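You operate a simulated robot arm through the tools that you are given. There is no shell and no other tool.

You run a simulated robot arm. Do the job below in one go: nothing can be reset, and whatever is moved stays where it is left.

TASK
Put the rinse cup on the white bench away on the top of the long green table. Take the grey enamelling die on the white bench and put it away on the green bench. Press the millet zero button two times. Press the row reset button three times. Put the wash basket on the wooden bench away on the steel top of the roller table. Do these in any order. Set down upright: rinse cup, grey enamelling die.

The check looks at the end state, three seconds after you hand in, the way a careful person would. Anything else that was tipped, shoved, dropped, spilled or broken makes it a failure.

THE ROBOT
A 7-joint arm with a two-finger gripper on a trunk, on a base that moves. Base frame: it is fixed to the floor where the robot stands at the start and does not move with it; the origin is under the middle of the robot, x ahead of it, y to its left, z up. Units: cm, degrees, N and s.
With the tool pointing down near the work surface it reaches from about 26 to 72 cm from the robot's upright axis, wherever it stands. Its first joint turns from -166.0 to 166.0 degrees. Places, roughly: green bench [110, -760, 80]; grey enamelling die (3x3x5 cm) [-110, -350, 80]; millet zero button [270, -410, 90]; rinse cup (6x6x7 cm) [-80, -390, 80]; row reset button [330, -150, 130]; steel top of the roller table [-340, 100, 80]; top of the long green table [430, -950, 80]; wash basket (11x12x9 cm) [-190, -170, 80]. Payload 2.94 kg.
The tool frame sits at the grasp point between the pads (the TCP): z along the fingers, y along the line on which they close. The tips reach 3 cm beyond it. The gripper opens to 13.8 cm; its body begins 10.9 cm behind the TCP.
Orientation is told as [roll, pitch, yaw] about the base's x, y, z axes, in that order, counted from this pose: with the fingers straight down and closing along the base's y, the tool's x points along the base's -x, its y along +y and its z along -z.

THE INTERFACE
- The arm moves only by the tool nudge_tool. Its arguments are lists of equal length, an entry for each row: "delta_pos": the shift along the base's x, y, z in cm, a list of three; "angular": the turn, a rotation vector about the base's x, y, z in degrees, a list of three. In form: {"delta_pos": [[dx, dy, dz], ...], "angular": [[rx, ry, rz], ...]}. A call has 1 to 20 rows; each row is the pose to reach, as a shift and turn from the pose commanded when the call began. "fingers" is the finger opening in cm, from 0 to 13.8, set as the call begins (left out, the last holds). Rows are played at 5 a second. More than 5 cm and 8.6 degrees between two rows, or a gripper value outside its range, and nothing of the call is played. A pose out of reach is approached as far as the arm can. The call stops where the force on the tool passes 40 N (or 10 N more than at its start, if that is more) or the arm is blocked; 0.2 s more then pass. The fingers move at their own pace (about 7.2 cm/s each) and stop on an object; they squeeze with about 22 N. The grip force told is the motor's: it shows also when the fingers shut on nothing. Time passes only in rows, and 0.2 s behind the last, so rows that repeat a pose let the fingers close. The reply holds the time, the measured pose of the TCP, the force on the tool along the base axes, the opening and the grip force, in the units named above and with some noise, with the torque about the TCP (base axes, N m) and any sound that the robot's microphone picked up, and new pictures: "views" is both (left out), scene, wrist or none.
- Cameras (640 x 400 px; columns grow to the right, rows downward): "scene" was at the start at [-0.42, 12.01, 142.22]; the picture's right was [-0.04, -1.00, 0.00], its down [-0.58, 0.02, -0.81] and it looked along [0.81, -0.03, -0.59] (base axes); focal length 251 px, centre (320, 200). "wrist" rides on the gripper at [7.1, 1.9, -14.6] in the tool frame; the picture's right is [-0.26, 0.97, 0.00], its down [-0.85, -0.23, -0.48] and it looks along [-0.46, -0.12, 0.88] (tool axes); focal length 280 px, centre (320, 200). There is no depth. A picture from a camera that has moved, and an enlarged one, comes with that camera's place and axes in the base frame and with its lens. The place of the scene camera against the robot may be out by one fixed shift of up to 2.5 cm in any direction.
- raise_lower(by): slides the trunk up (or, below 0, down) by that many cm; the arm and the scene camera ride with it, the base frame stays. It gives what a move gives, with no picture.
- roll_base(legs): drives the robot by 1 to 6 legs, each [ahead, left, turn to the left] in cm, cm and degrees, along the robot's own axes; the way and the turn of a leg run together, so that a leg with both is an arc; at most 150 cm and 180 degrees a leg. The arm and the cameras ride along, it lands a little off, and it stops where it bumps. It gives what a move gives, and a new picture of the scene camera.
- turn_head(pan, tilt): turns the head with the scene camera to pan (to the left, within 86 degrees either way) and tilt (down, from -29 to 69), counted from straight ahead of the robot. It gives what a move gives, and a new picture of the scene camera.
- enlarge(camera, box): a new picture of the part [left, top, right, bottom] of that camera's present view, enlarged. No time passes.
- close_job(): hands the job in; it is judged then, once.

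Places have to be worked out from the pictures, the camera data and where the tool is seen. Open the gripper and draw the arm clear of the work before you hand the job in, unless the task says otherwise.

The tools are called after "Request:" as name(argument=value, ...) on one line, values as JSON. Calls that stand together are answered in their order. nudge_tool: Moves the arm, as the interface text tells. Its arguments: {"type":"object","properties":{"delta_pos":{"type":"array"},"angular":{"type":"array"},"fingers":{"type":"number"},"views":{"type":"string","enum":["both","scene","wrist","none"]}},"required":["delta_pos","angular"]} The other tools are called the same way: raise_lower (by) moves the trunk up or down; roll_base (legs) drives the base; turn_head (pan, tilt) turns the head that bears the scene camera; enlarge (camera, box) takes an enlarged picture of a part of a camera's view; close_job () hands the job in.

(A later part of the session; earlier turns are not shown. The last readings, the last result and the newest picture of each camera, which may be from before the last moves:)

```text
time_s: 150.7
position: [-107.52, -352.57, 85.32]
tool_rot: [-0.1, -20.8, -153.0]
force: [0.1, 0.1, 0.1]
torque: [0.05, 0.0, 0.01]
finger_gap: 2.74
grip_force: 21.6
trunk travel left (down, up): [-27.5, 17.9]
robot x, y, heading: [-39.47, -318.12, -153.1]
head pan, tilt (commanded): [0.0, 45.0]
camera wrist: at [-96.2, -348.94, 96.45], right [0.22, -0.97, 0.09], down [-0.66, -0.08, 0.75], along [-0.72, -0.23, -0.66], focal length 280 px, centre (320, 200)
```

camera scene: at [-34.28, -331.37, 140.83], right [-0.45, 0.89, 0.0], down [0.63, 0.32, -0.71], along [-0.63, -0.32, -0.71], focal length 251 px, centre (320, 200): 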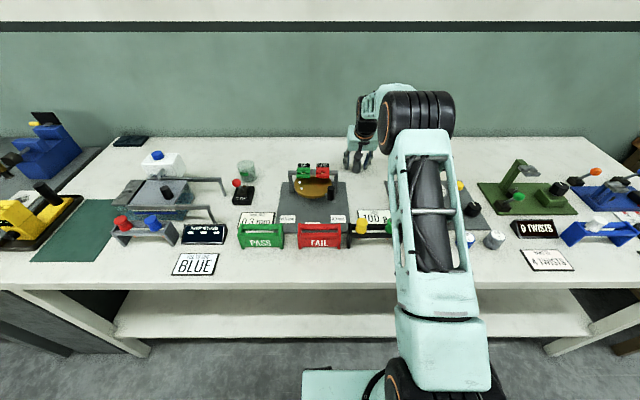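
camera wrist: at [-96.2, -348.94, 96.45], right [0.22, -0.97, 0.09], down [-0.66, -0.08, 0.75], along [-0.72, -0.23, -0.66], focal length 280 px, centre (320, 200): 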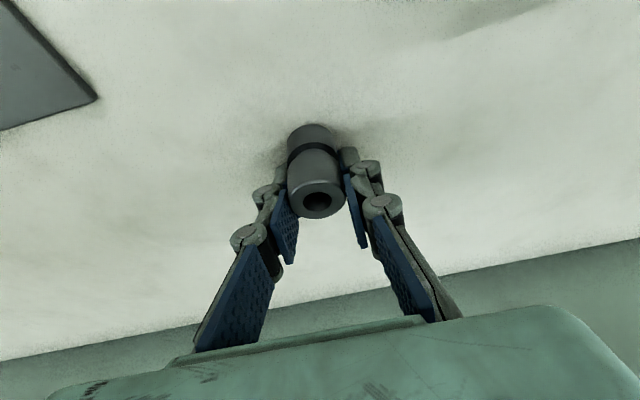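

Gripped at 2.7 cm with about 22 N. I'll lift straight up and check.

Request:
nudge_tool(delta_pos=[[0, 0, 1], [0, 0, 4], [0, 0, 8], [0, 0, 13], [0, 0, 18], [0, 0, 22]], angular=[[0, 0, 0], [0, 0, 0], [0, 0, 0], [0, 0, 0], [0, 0, 0], [0, 0, 0]])

```text
time_s: 152.1
position: [-107.71, -352.88, 107.37]
tool_rot: [0.0, -20.8, -153.2]
force: [-0.1, 0.1, -1.3]
torque: [-0.03, 0.01, -0.02]
finger_gap: 2.74
grip_force: 21.8
trunk travel left (down, up): [-27.5, 17.9]
robot x, y, heading: [-39.14, -317.91, -153.2]
head pan, tilt (commanded): [0.0, 45.0]
camera scene: at [-34.29, -331.38, 140.86], right [-0.45, 0.89, 0.0], down [0.63, 0.32, -0.71], along [-0.63, -0.32, -0.71], focal length 251 px, centre (320, 200)
camera wrist: at [-96.29, -349.16, 118.48], right [0.22, -0.97, 0.09], down [-0.66, -0.08, 0.75], along [-0.72, -0.22, -0.66], focal length 280 px, centre (320, 200)
```

scene: 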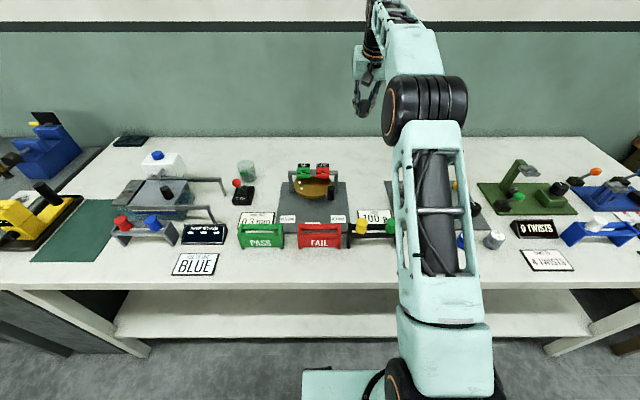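
wrist: 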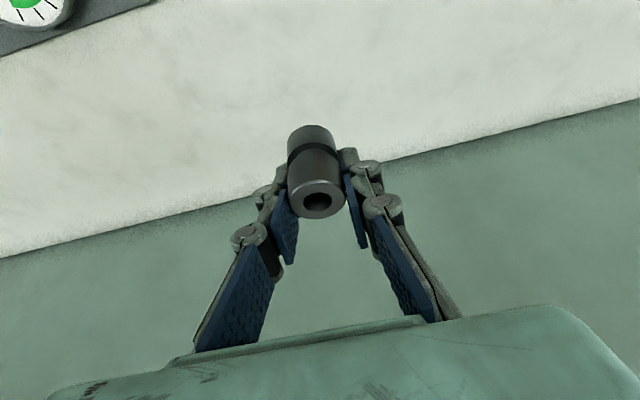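

The die is held firmly and upright in the tilted grip. I'll pull the arm back in with the same tilt, reverse from the bench and strafe left toward the green bench.

Request:
nudge_tool(delta_pos=[[4.3, 2.2, 0], [8.6, 4.4, 0], [12.9, 6.6, 0], [17.2, 8.8, 0], [21.5, 11, 0], [25, 12.7, 0]], angular=[[0, 0, 0], [0, 0, 0], [0, 0, 0], [0, 0, 0], [0, 0, 0], [0, 0, 0]], views="none")

Request:
roll_base(legs=[[-46, 0, 0], [0, 140, 0]])

Request:
turn_head(pan=70, tilt=25)

```text
time_s: 153.5
position: [-82.59, -339.91, 107.19]
tool_rot: [0.0, -20.4, -153.1]
force: [-0.7, -0.3, -1.1]
torque: [0.04, 0.01, 0.01]
finger_gap: 2.78
grip_force: 22.6
trunk travel left (down, up): [-27.5, 17.9]
robot x, y, heading: [-39.04, -318.08, -153.1]
head pan, tilt (commanded): [0.0, 45.0]
```

```text
time_s: 168.1
position: [20.85, -442.66, 107.59]
tool_rot: [0.0, -20.7, -153.0]
force: [0.5, -0.9, 0.2]
torque: [-0.01, 0.03, 0.03]
finger_gap: 2.73
grip_force: 21.8
trunk travel left (down, up): [-27.5, 17.9]
robot x, y, heading: [64.45, -420.64, -153.1]
head pan, tilt (commanded): [0.0, 45.0]
camera scene: at [68.96, -433.73, 141.09], right [-0.42, 0.91, 0.0], down [0.62, 0.29, -0.73], along [-0.66, -0.31, -0.69], focal length 251 px, centre (320, 200)
```

scene: 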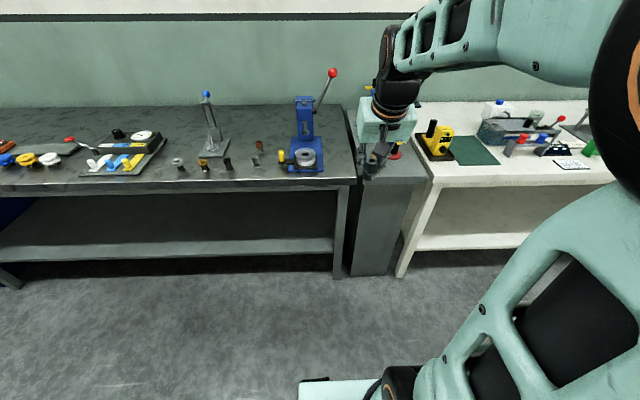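

```text
time_s: 169.5
position: [20.81, -442.66, 107.17]
tool_rot: [0.0, -20.4, -152.9]
force: [0.3, 0.2, -0.1]
torque: [0.04, -0.01, -0.02]
finger_gap: 2.76
grip_force: 21.7
trunk travel left (down, up): [-27.5, 17.9]
robot x, y, heading: [64.47, -420.84, -153.0]
head pan, tilt (commanded): [70.0, 25.0]
camera scene: at [68.81, -435.28, 143.56], right [-0.55, 0.83, 0.0], down [0.38, 0.25, -0.89], along [-0.74, -0.49, -0.46], focal length 251 px, centre (320, 200)
```

scene: 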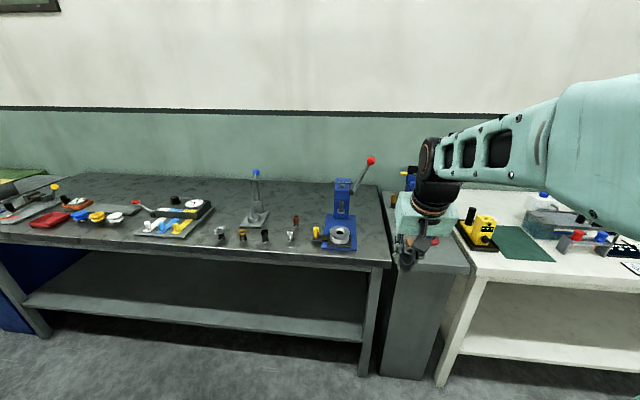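

The head didn't get to the commanded pan (it still looks nearly straight ahead). I'll command it again.

Request:
turn_head(pan=70, tilt=25)

```text
time_s: 170.1
position: [20.86, -442.69, 107.24]
tool_rot: [0.0, -20.4, -152.9]
force: [0.7, 0.3, -0.6]
torque: [-0.01, -0.01, -0.03]
finger_gap: 2.75
grip_force: 22.2
trunk travel left (down, up): [-27.5, 17.9]
robot x, y, heading: [64.47, -420.64, -153.0]
head pan, tilt (commanded): [70.0, 25.0]
camera scene: at [68.81, -435.29, 143.6], right [-0.55, 0.83, 0.0], down [0.38, 0.25, -0.89], along [-0.74, -0.49, -0.45], focal length 251 px, centre (320, 200)
```

scene: 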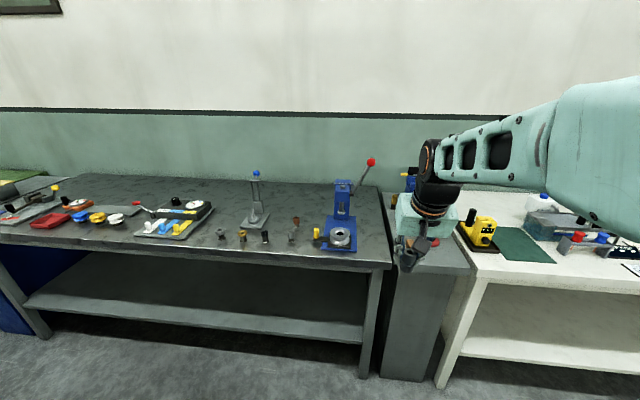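

The head seems to be blocked, probably by the arm's elbow after I drew it in with the tilt. I'll push the tool out about 8 cm again and retry the head.

Request:
nudge_tool(delta_pos=[[-3.6, -1.8, 0], [-7.1, -3.6, 0]], angular=[[0, 0, 0], [0, 0, 0]], views="scene")

Request:
turn_head(pan=70, tilt=25)

```text
time_s: 170.7
position: [13.76, -446.3, 107.65]
tool_rot: [0.0, -20.8, -153.0]
force: [1.3, -0.2, -0.7]
torque: [0.0, 0.03, 0.03]
finger_gap: 2.74
grip_force: 21.8
trunk travel left (down, up): [-27.5, 17.9]
robot x, y, heading: [64.13, -420.9, -153.0]
head pan, tilt (commanded): [70.0, 25.0]
camera scene: at [77.51, -439.4, 143.92], right [-0.99, -0.12, 0.0], down [-0.05, 0.42, -0.91], along [0.11, -0.9, -0.42], focal length 251 px, centre (320, 200)
```

scene: 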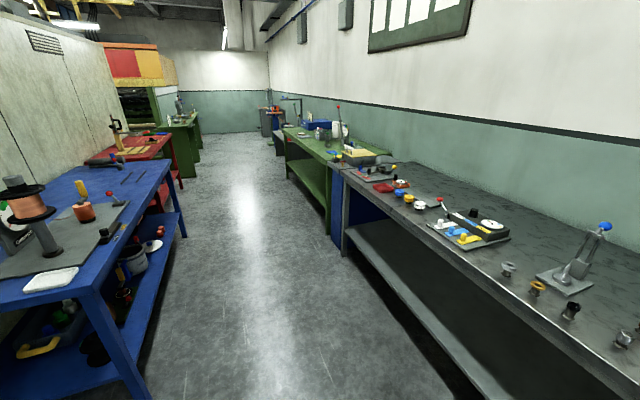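

```text
time_s: 171.3
position: [13.82, -446.13, 107.51]
tool_rot: [0.0, -20.9, -152.9]
force: [-0.7, 0.7, -0.7]
torque: [-0.04, 0.01, -0.03]
finger_gap: 2.73
grip_force: 22.2
trunk travel left (down, up): [-27.5, 17.9]
robot x, y, heading: [64.39, -420.32, -152.9]
head pan, tilt (commanded): [70.0, 25.0]
camera scene: at [77.56, -439.37, 143.92], right [-0.99, -0.12, 0.0], down [-0.05, 0.42, -0.91], along [0.11, -0.9, -0.42], focal length 251 px, centre (320, 200)
```

scene: 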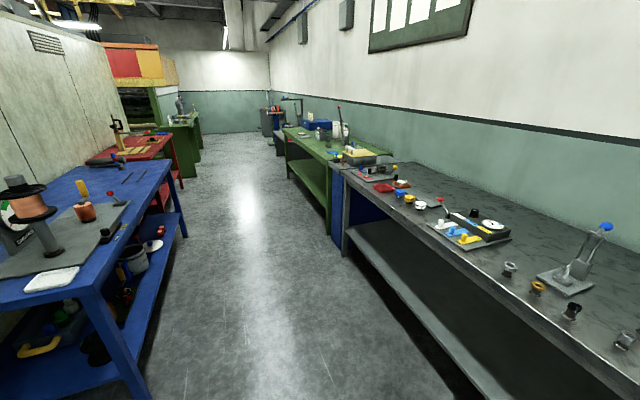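

The head is free again and the aisle is clear between the blue cart (edge near t=-80) and the benches. I'll strafe left 150 and look.

Request:
roll_base(legs=[[0, 150, 0]])

```text
time_s: 184.6
position: [83.87, -579.87, 107.52]
tool_rot: [0.0, -20.8, -151.6]
force: [-0.3, -0.1, -1.1]
torque: [0.0, 0.02, -0.03]
finger_gap: 2.71
grip_force: 21.9
trunk travel left (down, up): [-27.5, 17.9]
robot x, y, heading: [134.01, -553.33, -151.4]
head pan, tilt (commanded): [70.0, 25.0]
camera scene: at [147.54, -571.48, 143.92], right [-0.99, -0.15, 0.0], down [-0.06, 0.42, -0.91], along [0.13, -0.9, -0.42], focal length 251 px, centre (320, 200)
```

scene: 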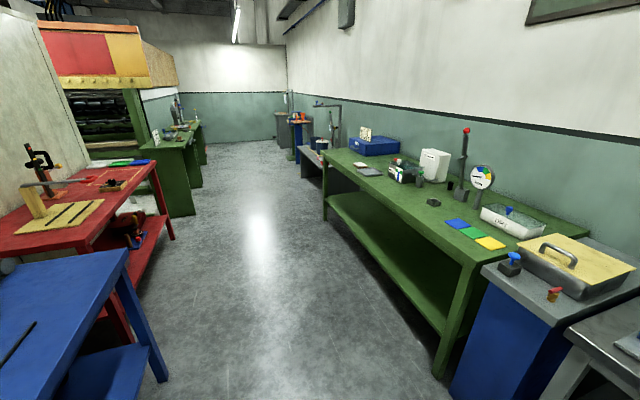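

I'm at s about 554 with the green bench just ahead on the right. I'll enlarge its top to find a free spot.

Request:
enlarge(camera="scene", box=[310, 110, 630, 310])

```text
2.00 times, centred on (470, 210) of scene
camera zoom: at [147.54, -571.48, 143.92], right [-0.99, -0.15, 0.0], down [-0.06, 0.42, -0.91], along [0.13, -0.9, -0.42], focal length 502 px, centre (20, 180)
```

zoom: 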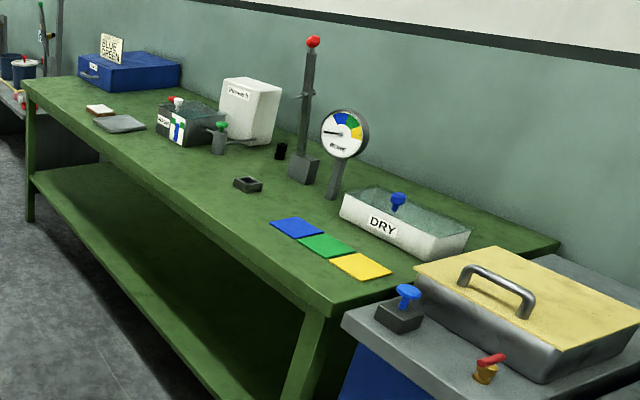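

There's a free patch on the green bench between the dark square cup and the grey tablet, at about s=708, t=-222. I'll correct the heading and strafe 150 further.

Request:
roll_base(legs=[[0, 0, -1.6], [0, 150, 0]])

Request:
turn_head(pan=10, tilt=38)

```text
time_s: 198.4
position: [150.58, -713.46, 107.61]
tool_rot: [0.0, -20.8, -153.8]
force: [-0.7, 0.9, -0.8]
torque: [0.01, 0.01, -0.02]
finger_gap: 2.71
grip_force: 22.0
trunk travel left (down, up): [-27.5, 17.9]
robot x, y, heading: [201.49, -688.59, -153.5]
head pan, tilt (commanded): [70.0, 25.0]
camera scene: at [214.5, -707.52, 143.92], right [-0.99, -0.11, 0.0], down [-0.05, 0.42, -0.91], along [0.1, -0.9, -0.42], focal length 251 px, centre (320, 200)
```

scene: 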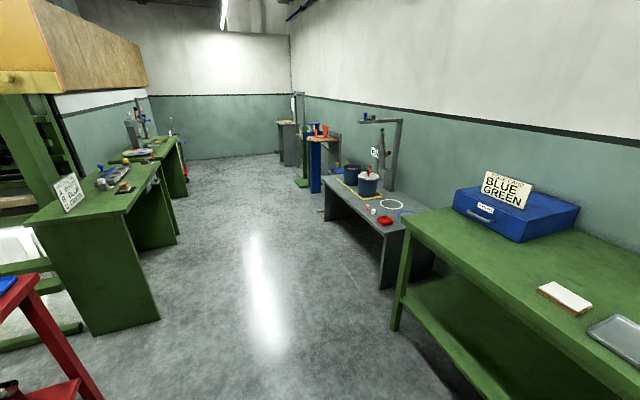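

```text
time_s: 199.7
position: [150.61, -713.41, 107.67]
tool_rot: [0.1, -20.7, -153.7]
force: [0.4, 0.5, -0.6]
torque: [0.01, 0.02, 0.02]
finger_gap: 2.74
grip_force: 21.9
trunk travel left (down, up): [-27.5, 17.9]
robot x, y, heading: [201.4, -688.4, -153.8]
head pan, tilt (commanded): [10.0, 38.0]
camera scene: at [206.54, -703.47, 141.89], right [-0.59, 0.81, 0.0], down [0.5, 0.36, -0.79], along [-0.64, -0.47, -0.62], focal length 251 px, centre (320, 200)
```

scene: 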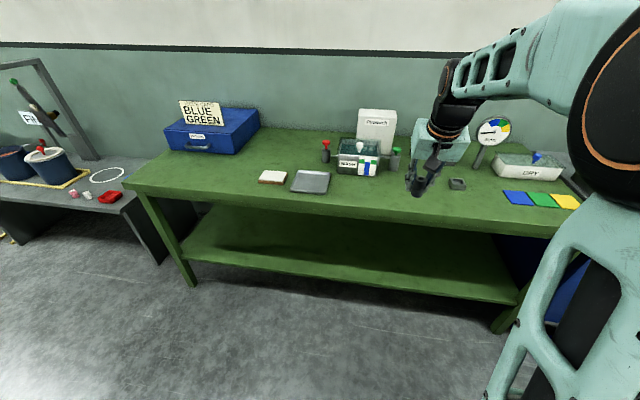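

The spot at about (125,-731), between the tablet and the instruments, is free. I'll drive 25 cm ahead and 4 left to bring it under the tool.

Request:
roll_base(legs=[[25, 5, 0]])

Request:
turn_head(pan=8, tilt=45)

Request:
nudge_tool(delta_pos=[[0, 0, 0]], angular=[[0, 0, 0]], views="wrist")

```text
time_s: 201.5
position: [130.54, -728.54, 107.55]
tool_rot: [0.0, -20.7, -153.9]
force: [-1.1, -0.1, -0.3]
torque: [0.0, 0.01, -0.01]
finger_gap: 2.72
grip_force: 22.2
trunk travel left (down, up): [-27.5, 17.9]
robot x, y, heading: [181.49, -703.88, -154.4]
head pan, tilt (commanded): [10.0, 38.0]
camera scene: at [186.47, -718.76, 141.89], right [-0.59, 0.81, 0.0], down [0.5, 0.36, -0.79], along [-0.64, -0.46, -0.62], focal length 251 px, centre (320, 200)
```

scene: 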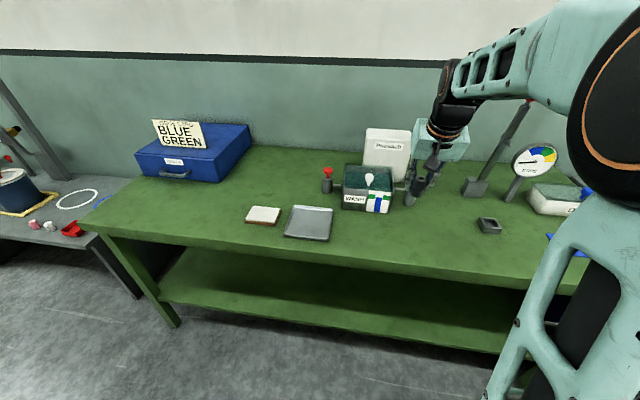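

```text
time_s: 202.2
position: [130.49, -728.5, 107.56]
tool_rot: [0.0, -20.8, -153.9]
force: [0.2, -0.3, -1.1]
torque: [0.01, 0.04, 0.0]
finger_gap: 2.73
grip_force: 22.2
trunk travel left (down, up): [-27.5, 17.9]
robot x, y, heading: [181.56, -704.17, -154.0]
head pan, tilt (commanded): [8.0, 45.0]
camera scene: at [186.73, -718.23, 140.87], right [-0.56, 0.83, 0.0], down [0.59, 0.4, -0.71], along [-0.59, -0.4, -0.71], focal length 251 px, centre (320, 200)
```

scene: 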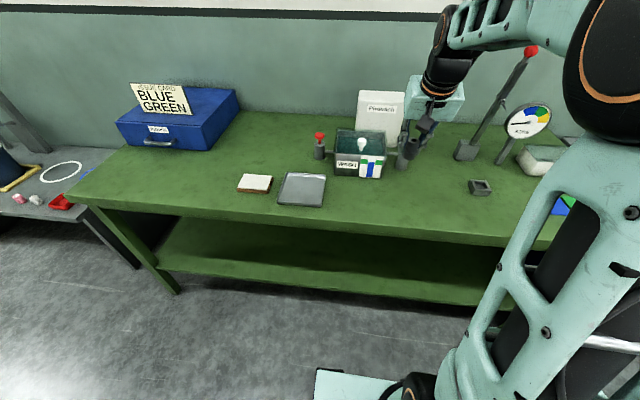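

```text
time_s: 202.6
position: [130.37, -728.46, 107.54]
tool_rot: [0.0, -20.9, -153.9]
force: [0.2, -0.5, -0.7]
torque: [-0.01, 0.04, 0.0]
finger_gap: 2.74
grip_force: 22.0
trunk travel left (down, up): [-27.5, 17.9]
robot x, y, heading: [181.52, -703.87, -153.7]
head pan, tilt (commanded): [8.0, 45.0]
camera wrist: at [141.94, -725.07, 118.73], right [0.21, -0.97, 0.09], down [-0.66, -0.07, 0.75], along [-0.72, -0.21, -0.66], focal length 280 px, centre (320, 200)
```

wrist: 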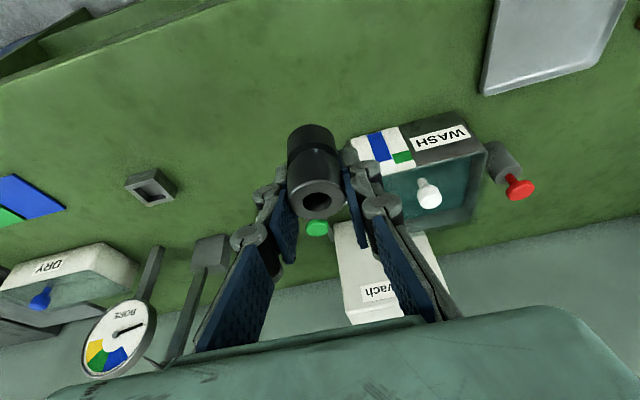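

The drop point is green surface near the front edge; I'll shift 6 cm deeper to about (125,-731) and lower to z 90.

Request:
nudge_tool(delta_pos=[[-2.7, -1.4, 0], [-5.3, -2.7, 0], [-5.3, -2.7, -5], [-5.3, -2.7, -10], [-5.3, -2.7, -15], [-5.3, -2.7, -18]], angular=[[0, 0, 0], [0, 0, 0], [0, 0, 0], [0, 0, 0], [0, 0, 0], [0, 0, 0]])

```text
time_s: 204.0
position: [125.13, -731.11, 89.5]
tool_rot: [0.1, -20.8, -154.0]
force: [-1.0, 0.2, -0.8]
torque: [-0.02, -0.01, -0.03]
finger_gap: 2.72
grip_force: 21.4
trunk travel left (down, up): [-27.5, 17.9]
robot x, y, heading: [181.72, -703.89, -153.9]
head pan, tilt (commanded): [8.0, 45.0]
camera scene: at [186.71, -718.23, 140.87], right [-0.56, 0.83, 0.0], down [0.59, 0.4, -0.71], along [-0.59, -0.4, -0.71], focal length 251 px, centre (320, 200)
camera wrist: at [136.62, -727.74, 100.52], right [0.21, -0.97, 0.09], down [-0.66, -0.07, 0.75], along [-0.72, -0.21, -0.66], focal length 280 px, centre (320, 200)
```

scene: 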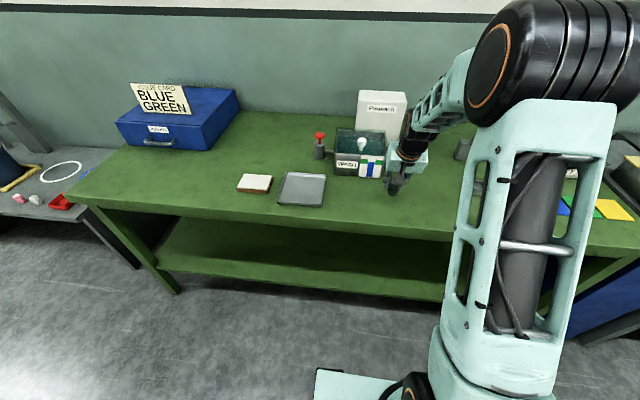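
wrist: 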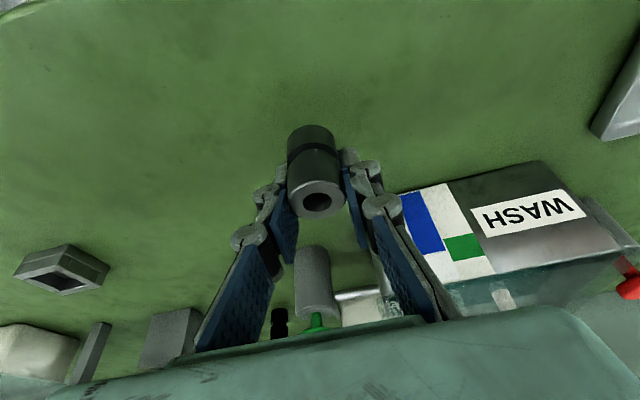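

Clear of the WASH unit. I'll go down to about 86.5 and then feel for contact in small steps.

Request:
nudge_tool(delta_pos=[[0, 0, -1.5], [0, 0, -3]], angular=[[0, 0, 0], [0, 0, 0]], views="none")

Request:
nudge_tool(delta_pos=[[0, 0, -0.4]], angular=[[0, 0, 0]], views="none")

Request:
nudge_tool(delta_pos=[[0, 0, -0.4]], angular=[[0, 0, 0]], views="none")

Request:
nudge_tool(delta_pos=[[0, 0, -0.4]], angular=[[0, 0, 0]], views="none")

```text
time_s: 204.6
position: [125.28, -731.11, 86.48]
tool_rot: [0.0, -20.8, -153.9]
force: [-0.5, 0.6, -0.9]
torque: [0.02, -0.03, 0.01]
finger_gap: 2.73
grip_force: 21.7
trunk travel left (down, up): [-27.5, 17.9]
robot x, y, heading: [181.63, -704.24, -154.1]
head pan, tilt (commanded): [8.0, 45.0]
```

```text
time_s: 205.0
position: [125.23, -731.2, 86.02]
tool_rot: [0.1, -20.8, -153.8]
force: [1.3, 0.2, -0.4]
torque: [-0.02, 0.02, 0.02]
finger_gap: 2.76
grip_force: 21.9
trunk travel left (down, up): [-27.5, 17.9]
robot x, y, heading: [181.55, -704.0, -154.0]
head pan, tilt (commanded): [8.0, 45.0]
```

```text
time_s: 205.4
position: [125.28, -731.12, 85.69]
tool_rot: [0.0, -20.8, -153.9]
force: [-0.4, 0.2, -0.8]
torque: [0.01, 0.01, 0.01]
finger_gap: 2.71
grip_force: 22.0
trunk travel left (down, up): [-27.5, 17.9]
robot x, y, heading: [181.61, -704.11, -153.8]
head pan, tilt (commanded): [8.0, 45.0]
```

```text
time_s: 205.8
position: [125.24, -731.19, 85.27]
tool_rot: [0.0, -20.7, -153.9]
force: [0.3, 0.6, -1.8]
torque: [-0.02, 0.03, 0.0]
finger_gap: 2.73
grip_force: 21.9
trunk travel left (down, up): [-27.5, 17.9]
robot x, y, heading: [181.5, -704.18, -153.9]
head pan, tilt (commanded): [8.0, 45.0]
```

No contact at 85.3 yet; continuing down in 0.4 cm steps.

Request:
nudge_tool(delta_pos=[[0, 0, -0.4]], angular=[[0, 0, 0]], views="none")

Request:
nudge_tool(delta_pos=[[0, 0, -0.3]], angular=[[0, 0, 0]], views="none")

Request:
nudge_tool(delta_pos=[[0, 0, -0.3]], angular=[[0, 0, 0]], views="wrist")

```text
time_s: 206.2
position: [125.19, -731.33, 85.06]
tool_rot: [0.0, -21.0, -153.9]
force: [3.4, 2.2, 11.5]
torque: [0.14, -0.12, -0.01]
finger_gap: 2.71
grip_force: 21.9
trunk travel left (down, up): [-27.5, 17.9]
robot x, y, heading: [181.39, -703.85, -154.1]
head pan, tilt (commanded): [8.0, 45.0]
```

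```text
time_s: 206.6
position: [125.15, -731.26, 85.18]
tool_rot: [0.0, -21.3, -153.9]
force: [5.6, 3.2, 28.4]
torque: [0.33, -0.35, -0.1]
finger_gap: 2.74
grip_force: 22.6
trunk travel left (down, up): [-27.5, 17.9]
robot x, y, heading: [181.19, -703.76, -154.0]
head pan, tilt (commanded): [8.0, 45.0]
```

```text
time_s: 207.0
position: [125.06, -731.31, 85.05]
tool_rot: [0.0, -21.7, -153.9]
force: [7.7, 3.2, 19.8]
torque: [0.26, -0.36, -0.05]
finger_gap: 2.73
grip_force: 22.0
trunk travel left (down, up): [-27.5, 17.9]
robot x, y, heading: [181.5, -704.22, -153.8]
head pan, tilt (commanded): [8.0, 45.0]
stopped in row 1: the force on the tool passed its limit at 43 N (the readings are from after the stop); the commanded pose is now the measured one
camera wrist: at [136.58, -727.77, 96.09], right [0.21, -0.97, 0.1], down [-0.65, -0.06, 0.76], along [-0.73, -0.22, -0.65], focal length 280 px, centre (320, 200)
```

wrist: 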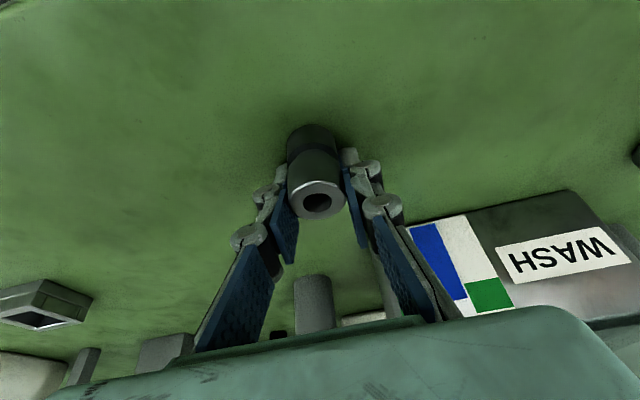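

The die has touched down (surface contact around z 85.1, pitch pushed to -21.7). I'll ease up 0.2 cm while restoring the original pitch, and look at forces before opening.

Request:
nudge_tool(delta_pos=[[0, 0, 0.2]], angular=[[0.4, -0.75, 0]], views="none")

```text
time_s: 207.4
position: [124.96, -731.37, 85.04]
tool_rot: [0.0, -20.5, -153.8]
force: [0.7, -1.8, 13.5]
torque: [0.02, 0.03, -0.03]
finger_gap: 2.72
grip_force: 21.5
trunk travel left (down, up): [-27.5, 17.9]
robot x, y, heading: [181.66, -703.81, -153.9]
head pan, tilt (commanded): [8.0, 45.0]
```

Now the torque is near zero, so the die's base is flat, with about 13 N left. I'll ease up a touch more and open.

Request:
nudge_tool(delta_pos=[[0, 0, 0.15]], angular=[[0, 0, 0]], views="none")

Request:
nudge_tool(delta_pos=[[0, 0, 0], [0, 0, 0]], angular=[[0, 0, 0], [0, 0, 0]], fingers=5.6, views="wrist")

```text
time_s: 207.8
position: [124.99, -731.31, 85.16]
tool_rot: [0.0, -20.5, -153.8]
force: [-1.7, -2.9, 6.5]
torque: [-0.08, 0.11, -0.01]
finger_gap: 2.72
grip_force: 21.9
trunk travel left (down, up): [-27.5, 17.9]
robot x, y, heading: [181.26, -703.99, -154.3]
head pan, tilt (commanded): [8.0, 45.0]
```

```text
time_s: 208.4
position: [125.12, -731.21, 85.2]
tool_rot: [0.0, -20.3, -153.9]
force: [0.4, 1.0, 2.2]
torque: [0.0, -0.03, 0.04]
finger_gap: 5.65
grip_force: 0.1
trunk travel left (down, up): [-27.5, 17.9]
robot x, y, heading: [181.68, -703.79, -153.7]
head pan, tilt (commanded): [8.0, 45.0]
camera wrist: at [136.38, -727.82, 96.33], right [0.2, -0.97, 0.09], down [-0.67, -0.07, 0.74], along [-0.72, -0.21, -0.67], focal length 280 px, centre (320, 200)
```

wrist: 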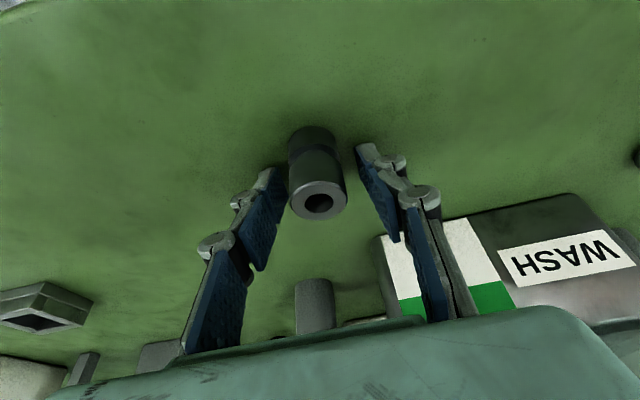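

The fingers are open and the die stands upright. I'll raise straight up and confirm.

Request:
nudge_tool(delta_pos=[[0, 0, 1], [0, 0, 3], [0, 0, 7], [0, 0, 12], [0, 0, 17], [0, 0, 22]], angular=[[0, 0, 0], [0, 0, 0], [0, 0, 0], [0, 0, 0], [0, 0, 0], [0, 0, 0]])

```text
time_s: 209.8
position: [125.12, -731.1, 107.16]
tool_rot: [0.0, -20.3, -153.8]
force: [-0.2, 0.0, 0.1]
torque: [0.0, -0.02, -0.03]
finger_gap: 5.6
grip_force: 0.1
trunk travel left (down, up): [-27.5, 17.9]
robot x, y, heading: [181.57, -703.87, -154.1]
head pan, tilt (commanded): [8.0, 45.0]
camera scene: at [186.75, -718.21, 140.86], right [-0.56, 0.83, 0.0], down [0.59, 0.4, -0.71], along [-0.59, -0.4, -0.71], focal length 251 px, centre (320, 200)
camera wrist: at [136.56, -727.75, 118.26], right [0.2, -0.97, 0.09], down [-0.67, -0.07, 0.74], along [-0.72, -0.21, -0.66], focal length 280 px, centre (320, 200)
```

scene: 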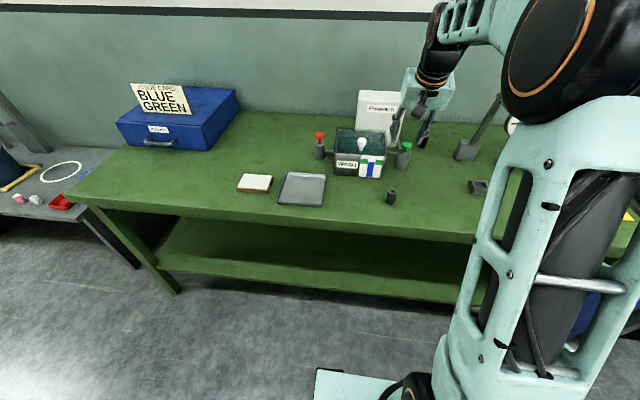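
wrist: 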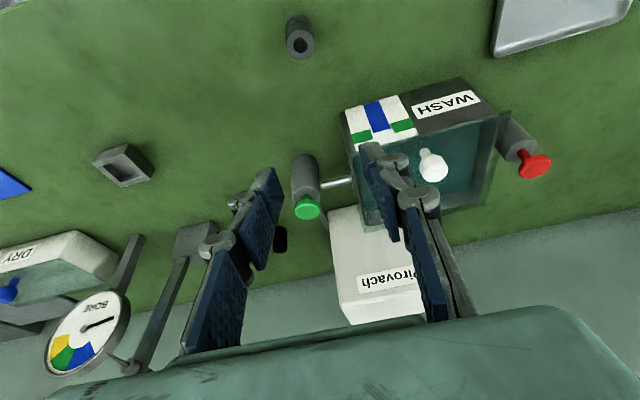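

The die stands upright on the green bench. I'll level the tool while drawing it in, back off, and strafe right toward the white bench for the cup.

Request:
nudge_tool(delta_pos=[[3.6, 1.75, 0], [7.2, 3.5, 0], [10.8, 5.25, 0], [14.4, 7, 0]], angular=[[2.98, -6.08, 0], [5.95, -12.15, 0], [8.93, -18.23, 0], [8.93, -18.23, 0]], views="none")

Request:
roll_base(legs=[[-25, 0, 1], [0, -150, 0]])

```text
time_s: 210.8
position: [139.46, -724.15, 107.14]
tool_rot: [0.0, 0.0, -153.9]
force: [-0.7, -0.4, -0.8]
torque: [0.02, -0.03, 0.02]
finger_gap: 5.6
grip_force: 0.1
trunk travel left (down, up): [-27.5, 17.9]
robot x, y, heading: [181.42, -704.08, -154.1]
head pan, tilt (commanded): [8.0, 45.0]
```

```text
time_s: 225.3
position: [94.46, -582.46, 107.07]
tool_rot: [0.0, -0.1, -152.4]
force: [-0.9, 0.3, 0.4]
torque: [-0.01, -0.01, -0.01]
finger_gap: 5.59
grip_force: 0.0
trunk travel left (down, up): [-27.5, 17.9]
robot x, y, heading: [136.32, -561.18, -152.4]
head pan, tilt (commanded): [8.0, 45.0]
camera scene: at [141.64, -575.17, 140.86], right [-0.58, 0.81, 0.0], down [0.58, 0.41, -0.71], along [-0.58, -0.41, -0.71], focal length 251 px, centre (320, 200)
```

scene: 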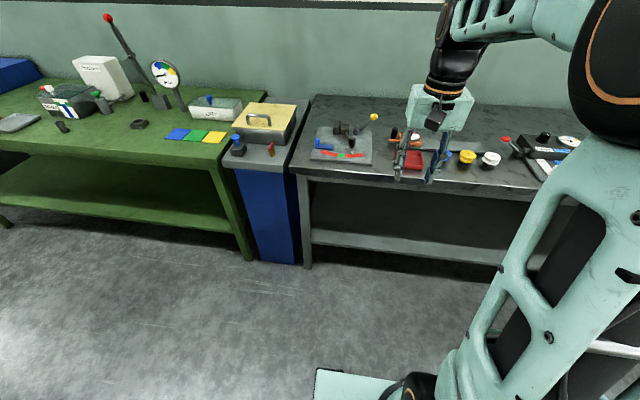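

On track at s=562, t=-133. I'll continue right about 256 cm to line up with the cup.

Request:
roll_base(legs=[[0, 0, -0.6], [0, -150, 0], [0, -106, 0]])

Request:
turn_head(pan=0, tilt=38)

Request:
enlarge(camera="scene", box=[220, 100, 420, 225])

```text
time_s: 248.0
position: [-19.63, -355.33, 107.0]
tool_rot: [-0.1, -0.1, -152.9]
force: [-0.3, 0.1, -0.6]
torque: [-0.01, 0.03, -0.01]
finger_gap: 5.6
grip_force: 0.1
trunk travel left (down, up): [-27.5, 17.9]
robot x, y, heading: [22.4, -334.48, -152.8]
head pan, tilt (commanded): [8.0, 45.0]
camera scene: at [27.66, -348.44, 140.86], right [-0.58, 0.82, 0.0], down [0.58, 0.41, -0.71], along [-0.58, -0.41, -0.71], focal length 251 px, centre (320, 200)
```

scene: 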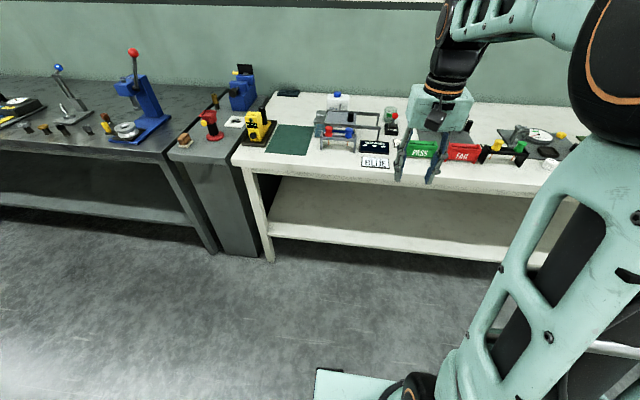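

```text
time_s: 248.7
position: [-19.64, -355.34, 107.01]
tool_rot: [0.0, -0.1, -153.0]
force: [0.1, 0.0, 0.0]
torque: [0.0, 0.0, 0.03]
finger_gap: 5.59
grip_force: 0.1
trunk travel left (down, up): [-27.5, 17.9]
robot x, y, heading: [22.26, -334.07, -152.9]
head pan, tilt (commanded): [0.0, 38.0]
camera scene: at [26.63, -347.7, 141.88], right [-0.46, 0.89, 0.0], down [0.55, 0.28, -0.79], along [-0.7, -0.36, -0.62], focal length 251 px, centre (320, 200)
```

scene: 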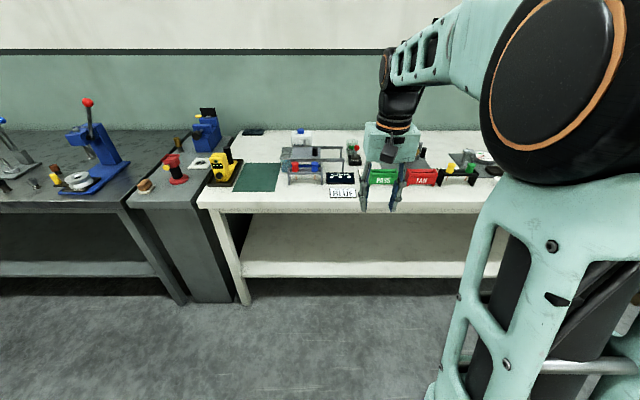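

```text
3.20 times, centred on (320, 162) of scene
camera zoom: at [26.63, -347.7, 141.88], right [-0.46, 0.89, 0.0], down [0.55, 0.28, -0.79], along [-0.7, -0.36, -0.62], focal length 803 px, centre (320, 320)
```

zoom: 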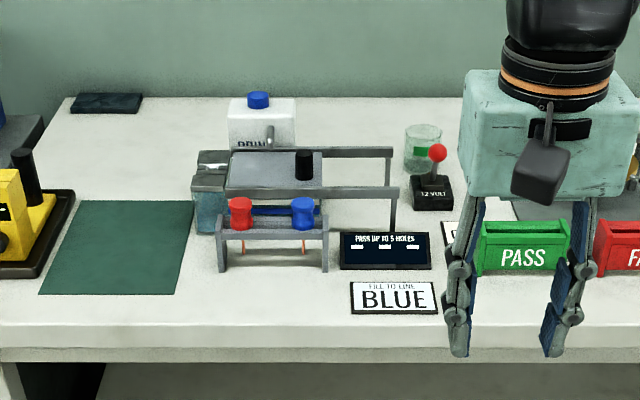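

The cup is the clear one with a green mark behind the 12 VOLT joystick, at about (-82.6,-385.6), 117 cm straight ahead. I'll drive 48 cm in, then look with the wrist camera.

Request:
roll_base(legs=[[48, -2, 0]])

Request:
nudge_tool(delta_pos=[[0, 0, 0]], angular=[[0, 0, 0]], fingers=8.5, views="both")

```text
time_s: 251.5
position: [-62.77, -375.53, 107.04]
tool_rot: [0.0, -0.1, -152.7]
force: [0.0, 0.7, -0.4]
torque: [-0.02, 0.01, -0.01]
finger_gap: 5.57
grip_force: 0.1
trunk travel left (down, up): [-27.5, 17.9]
robot x, y, heading: [-21.16, -354.33, -152.7]
head pan, tilt (commanded): [0.0, 38.0]
camera scene: at [-16.61, -367.67, 141.89], right [-0.46, 0.89, 0.0], down [0.55, 0.28, -0.79], along [-0.7, -0.36, -0.62], focal length 251 px, centre (320, 200)
```

scene: 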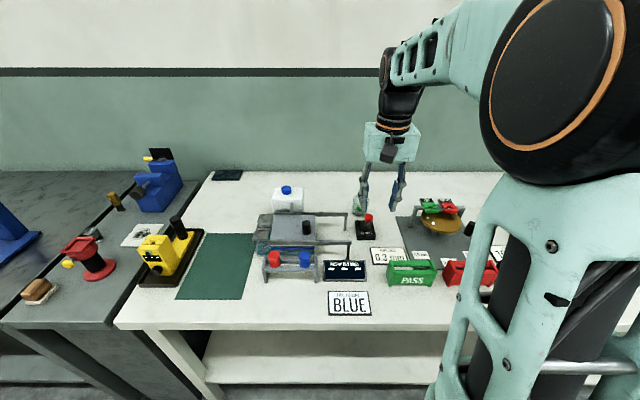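

```text
time_s: 251.9
position: [-62.74, -375.5, 107.06]
tool_rot: [0.0, -0.2, -152.6]
force: [-0.3, 0.1, 0.3]
torque: [-0.01, -0.02, -0.05]
finger_gap: 8.5
grip_force: 0.0
trunk travel left (down, up): [-27.5, 17.9]
robot x, y, heading: [-21.36, -354.22, -152.6]
head pan, tilt (commanded): [0.0, 38.0]
camera scene: at [-16.6, -367.67, 141.89], right [-0.46, 0.89, 0.0], down [0.55, 0.28, -0.79], along [-0.7, -0.36, -0.62], focal length 251 px, centre (320, 200)
camera wrist: at [-55.64, -373.9, 121.59], right [0.21, -0.98, 0.0], down [-0.86, -0.18, 0.48], along [-0.47, -0.1, -0.88], focal length 280 px, centre (320, 200)
```

scene: 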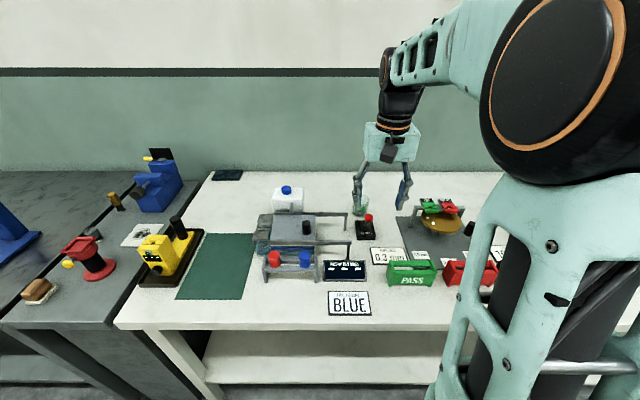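
wrist: 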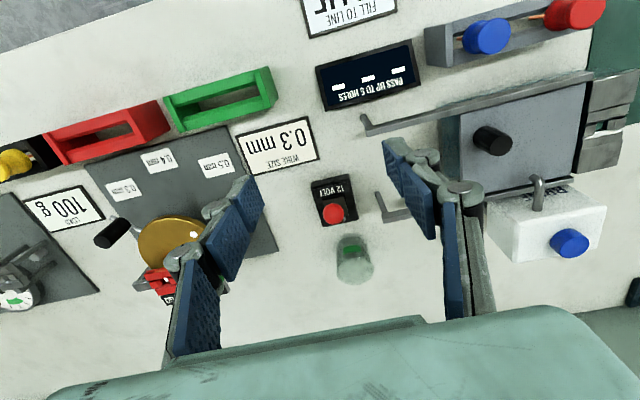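

The wrist view puts the cup at about (-84,-385.5). I'll move the tool over it at the same height and check alignment.

Request:
nudge_tool(delta_pos=[[-4.2, -2, 0], [-8.4, -4, 0], [-12.6, -6, 0], [-16.8, -8, 0], [-21, -9.9, 0]], angular=[[0, 0, 0], [0, 0, 0], [0, 0, 0], [0, 0, 0], [0, 0, 0]])

```text
time_s: 253.1
position: [-82.11, -384.63, 106.65]
tool_rot: [0.0, -0.2, -152.6]
force: [0.8, 0.5, 2.0]
torque: [-0.07, 0.17, 0.03]
finger_gap: 8.48
grip_force: 0.0
out of reach, approached as far as the arm can: row 5
trunk travel left (down, up): [-27.5, 17.9]
robot x, y, heading: [-20.81, -354.25, -152.9]
head pan, tilt (commanded): [0.0, 38.0]
camera scene: at [-16.28, -367.51, 141.9], right [-0.46, 0.89, 0.0], down [0.54, 0.28, -0.79], along [-0.7, -0.36, -0.61], focal length 251 px, centre (320, 200)
camera wrist: at [-74.86, -383.08, 121.19], right [0.21, -0.98, 0.0], down [-0.86, -0.18, 0.48], along [-0.47, -0.1, -0.88], focal length 280 px, centre (320, 200)
```

scene: 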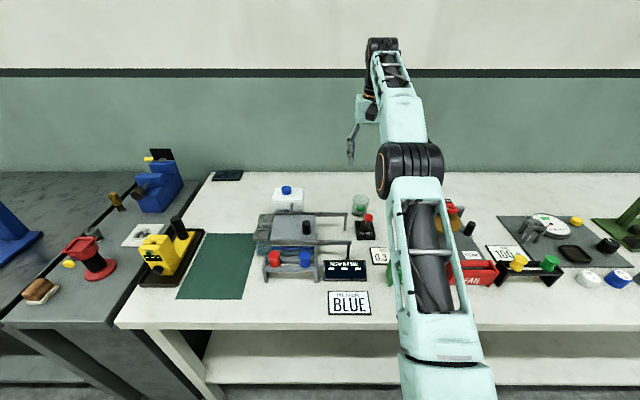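
wrist: 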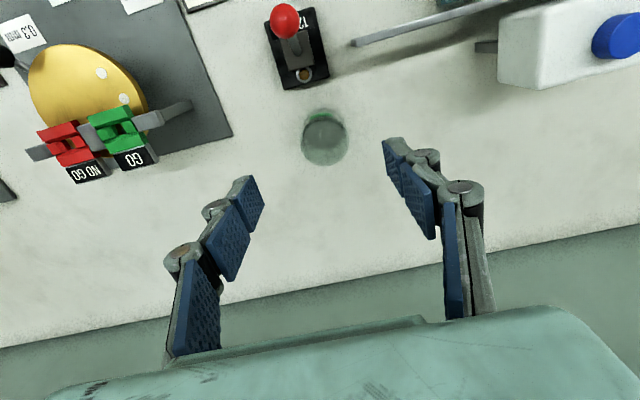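

At z 107 the straight-down reach ends just short; the cup is at about (-84.4,-385.7). I'll tilt the fingers outward 10 degrees to gain reach while staying high.

Request:
nudge_tool(delta_pos=[[0, 0, 0], [0, 0, 0]], angular=[[-2.29, 4.45, 0], [-4.58, 8.89, 0]], views="wrist")

```text
time_s: 253.7
position: [-82.15, -384.68, 106.36]
tool_rot: [0.1, -10.2, -152.6]
force: [-1.1, 1.2, 1.0]
torque: [0.0, 0.01, -0.01]
finger_gap: 8.51
grip_force: 0.1
trunk travel left (down, up): [-27.5, 17.9]
robot x, y, heading: [-21.26, -354.14, -152.8]
head pan, tilt (commanded): [0.0, 38.0]
camera wrist: at [-72.81, -382.03, 119.49], right [0.21, -0.98, 0.05], down [-0.77, -0.14, 0.62], along [-0.6, -0.17, -0.78], focal length 280 px, centre (320, 200)
```

wrist: 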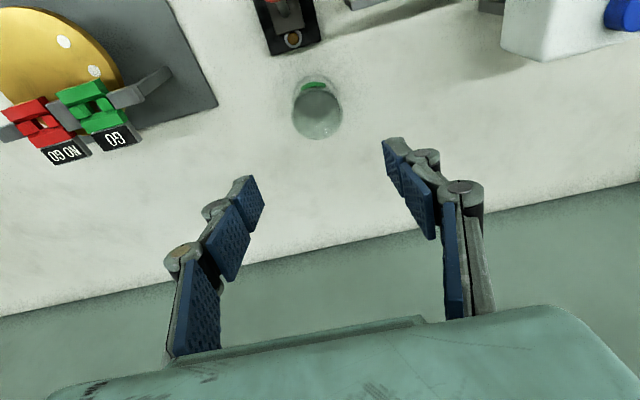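

With 10 degrees of tilt the pose is reachable. The cup centre is at (-84.4,-385.7), so I'll shift over it and descend to z 97 to check.

Request:
nudge_tool(delta_pos=[[-2.3, -1, -1], [-2.3, -1, -5], [-2.3, -1, -9.5]], angular=[[0, 0, 0], [0, 0, 0], [0, 0, 0]])

```text
time_s: 254.5
position: [-84.52, -385.78, 96.97]
tool_rot: [0.0, -10.2, -152.6]
force: [0.2, -0.1, 0.1]
torque: [0.0, -0.02, 0.0]
finger_gap: 8.5
grip_force: 0.1
trunk travel left (down, up): [-27.5, 17.9]
robot x, y, heading: [-21.1, -354.05, -153.1]
head pan, tilt (commanded): [0.0, 38.0]
camera scene: at [-16.6, -367.67, 141.89], right [-0.46, 0.89, 0.0], down [0.55, 0.28, -0.79], along [-0.7, -0.36, -0.62], focal length 251 px, centre (320, 200)
camera wrist: at [-75.1, -383.07, 110.03], right [0.21, -0.98, 0.05], down [-0.77, -0.14, 0.62], along [-0.6, -0.17, -0.78], focal length 280 px, centre (320, 200)
```

scene: 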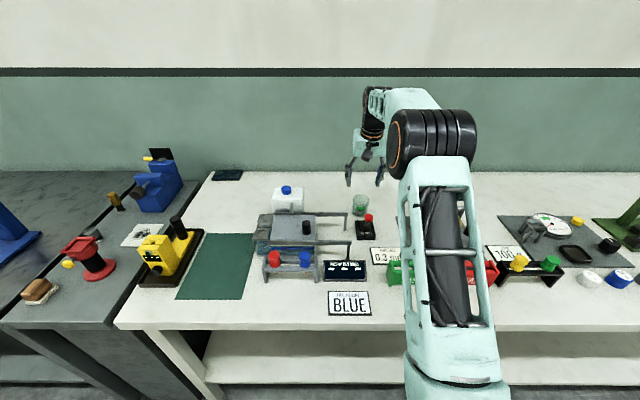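
wrist: 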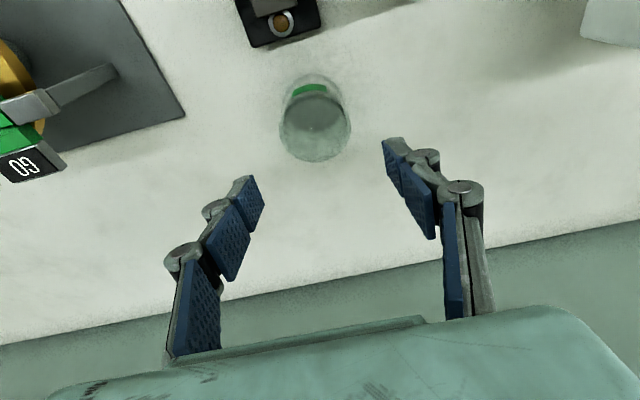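

The cup is centred between the fingers. I'll descend to about z 87.5.

Request:
nudge_tool(delta_pos=[[0.2, 0, -4], [0.2, 0, -7], [0.2, 0, -9.3]], angular=[[0, 0, 0], [0, 0, 0], [0, 0, 0]])

```text
time_s: 255.3
position: [-84.31, -385.34, 87.55]
tool_rot: [0.1, -10.1, -152.7]
force: [-0.8, -0.2, -0.2]
torque: [-0.01, -0.03, -0.03]
finger_gap: 8.51
grip_force: 0.0
trunk travel left (down, up): [-27.5, 17.9]
robot x, y, heading: [-20.79, -354.53, -153.0]
head pan, tilt (commanded): [0.0, 38.0]
camera scene: at [-16.61, -367.67, 141.89], right [-0.46, 0.89, 0.0], down [0.55, 0.28, -0.79], along [-0.7, -0.36, -0.62], focal length 251 px, centre (320, 200)
camera wrist: at [-74.95, -382.67, 100.67], right [0.21, -0.98, 0.05], down [-0.77, -0.14, 0.62], along [-0.6, -0.17, -0.79], focal length 280 px, centre (320, 200)
```

scene: 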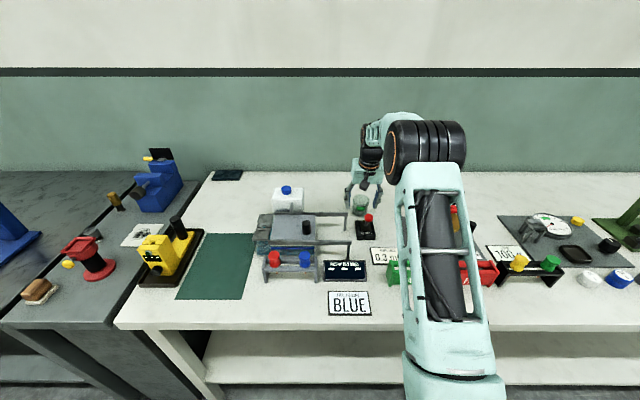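
wrist: 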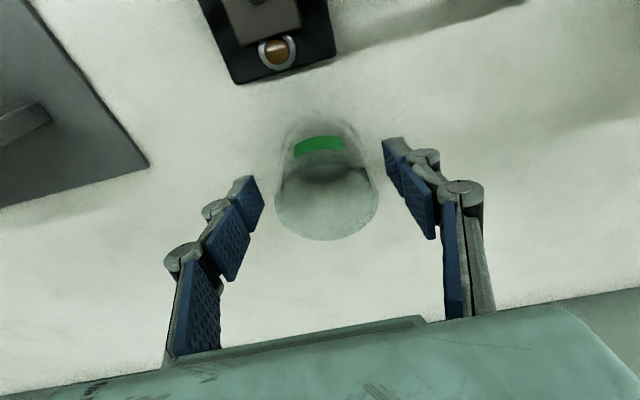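

The rim is nearly at the pad level and the cup sits 0.3 cm off centre. I'll shift by that, go 1.2 cm lower, and close gently.

Request:
nudge_tool(delta_pos=[[0.1, -0.3, -0.6], [0.1, -0.3, -1.2]], angular=[[0, 0, 0], [0, 0, 0]], views="wrist")

Request:
nudge_tool(delta_pos=[[0, 0, 0], [0, 0, 0], [0, 0, 0], [0, 0, 0]], angular=[[0, 0, 0], [0, 0, 0], [0, 0, 0], [0, 0, 0]], fingers=0, views="wrist")

```text
time_s: 255.9
position: [-84.21, -385.73, 86.3]
tool_rot: [0.0, -10.1, -152.6]
force: [-0.5, -1.0, 0.5]
torque: [0.01, 0.0, -0.01]
finger_gap: 8.52
grip_force: 0.0
trunk travel left (down, up): [-27.5, 17.9]
robot x, y, heading: [-21.17, -354.42, -152.7]
head pan, tilt (commanded): [0.0, 38.0]
camera wrist: at [-74.86, -383.09, 99.39], right [0.21, -0.98, 0.05], down [-0.77, -0.14, 0.62], along [-0.6, -0.17, -0.79], focal length 280 px, centre (320, 200)
```

wrist: 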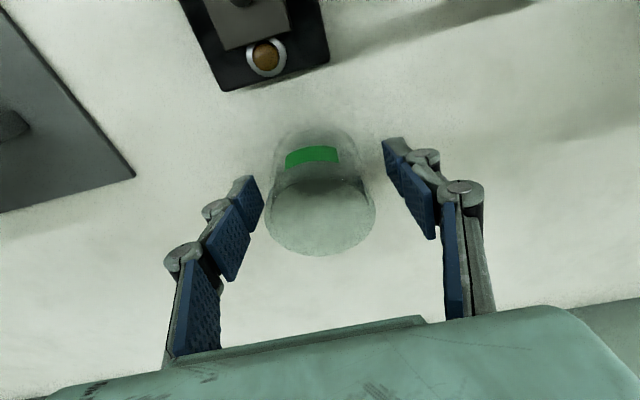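

```text
time_s: 256.9
position: [-84.33, -385.8, 86.32]
tool_rot: [0.0, -10.1, -152.6]
force: [0.7, -0.6, -0.4]
torque: [0.0, 0.01, 0.0]
finger_gap: 5.85
grip_force: 22.5
trunk travel left (down, up): [-27.5, 17.9]
robot x, y, heading: [-20.89, -354.27, -153.0]
head pan, tilt (commanded): [0.0, 38.0]
camera wrist: at [-74.86, -383.09, 99.4], right [0.21, -0.98, 0.05], down [-0.77, -0.14, 0.62], along [-0.6, -0.17, -0.79], focal length 280 px, centre (320, 200)
```

wrist: 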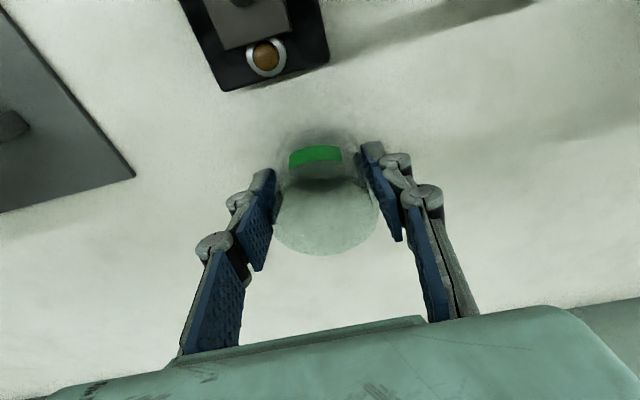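

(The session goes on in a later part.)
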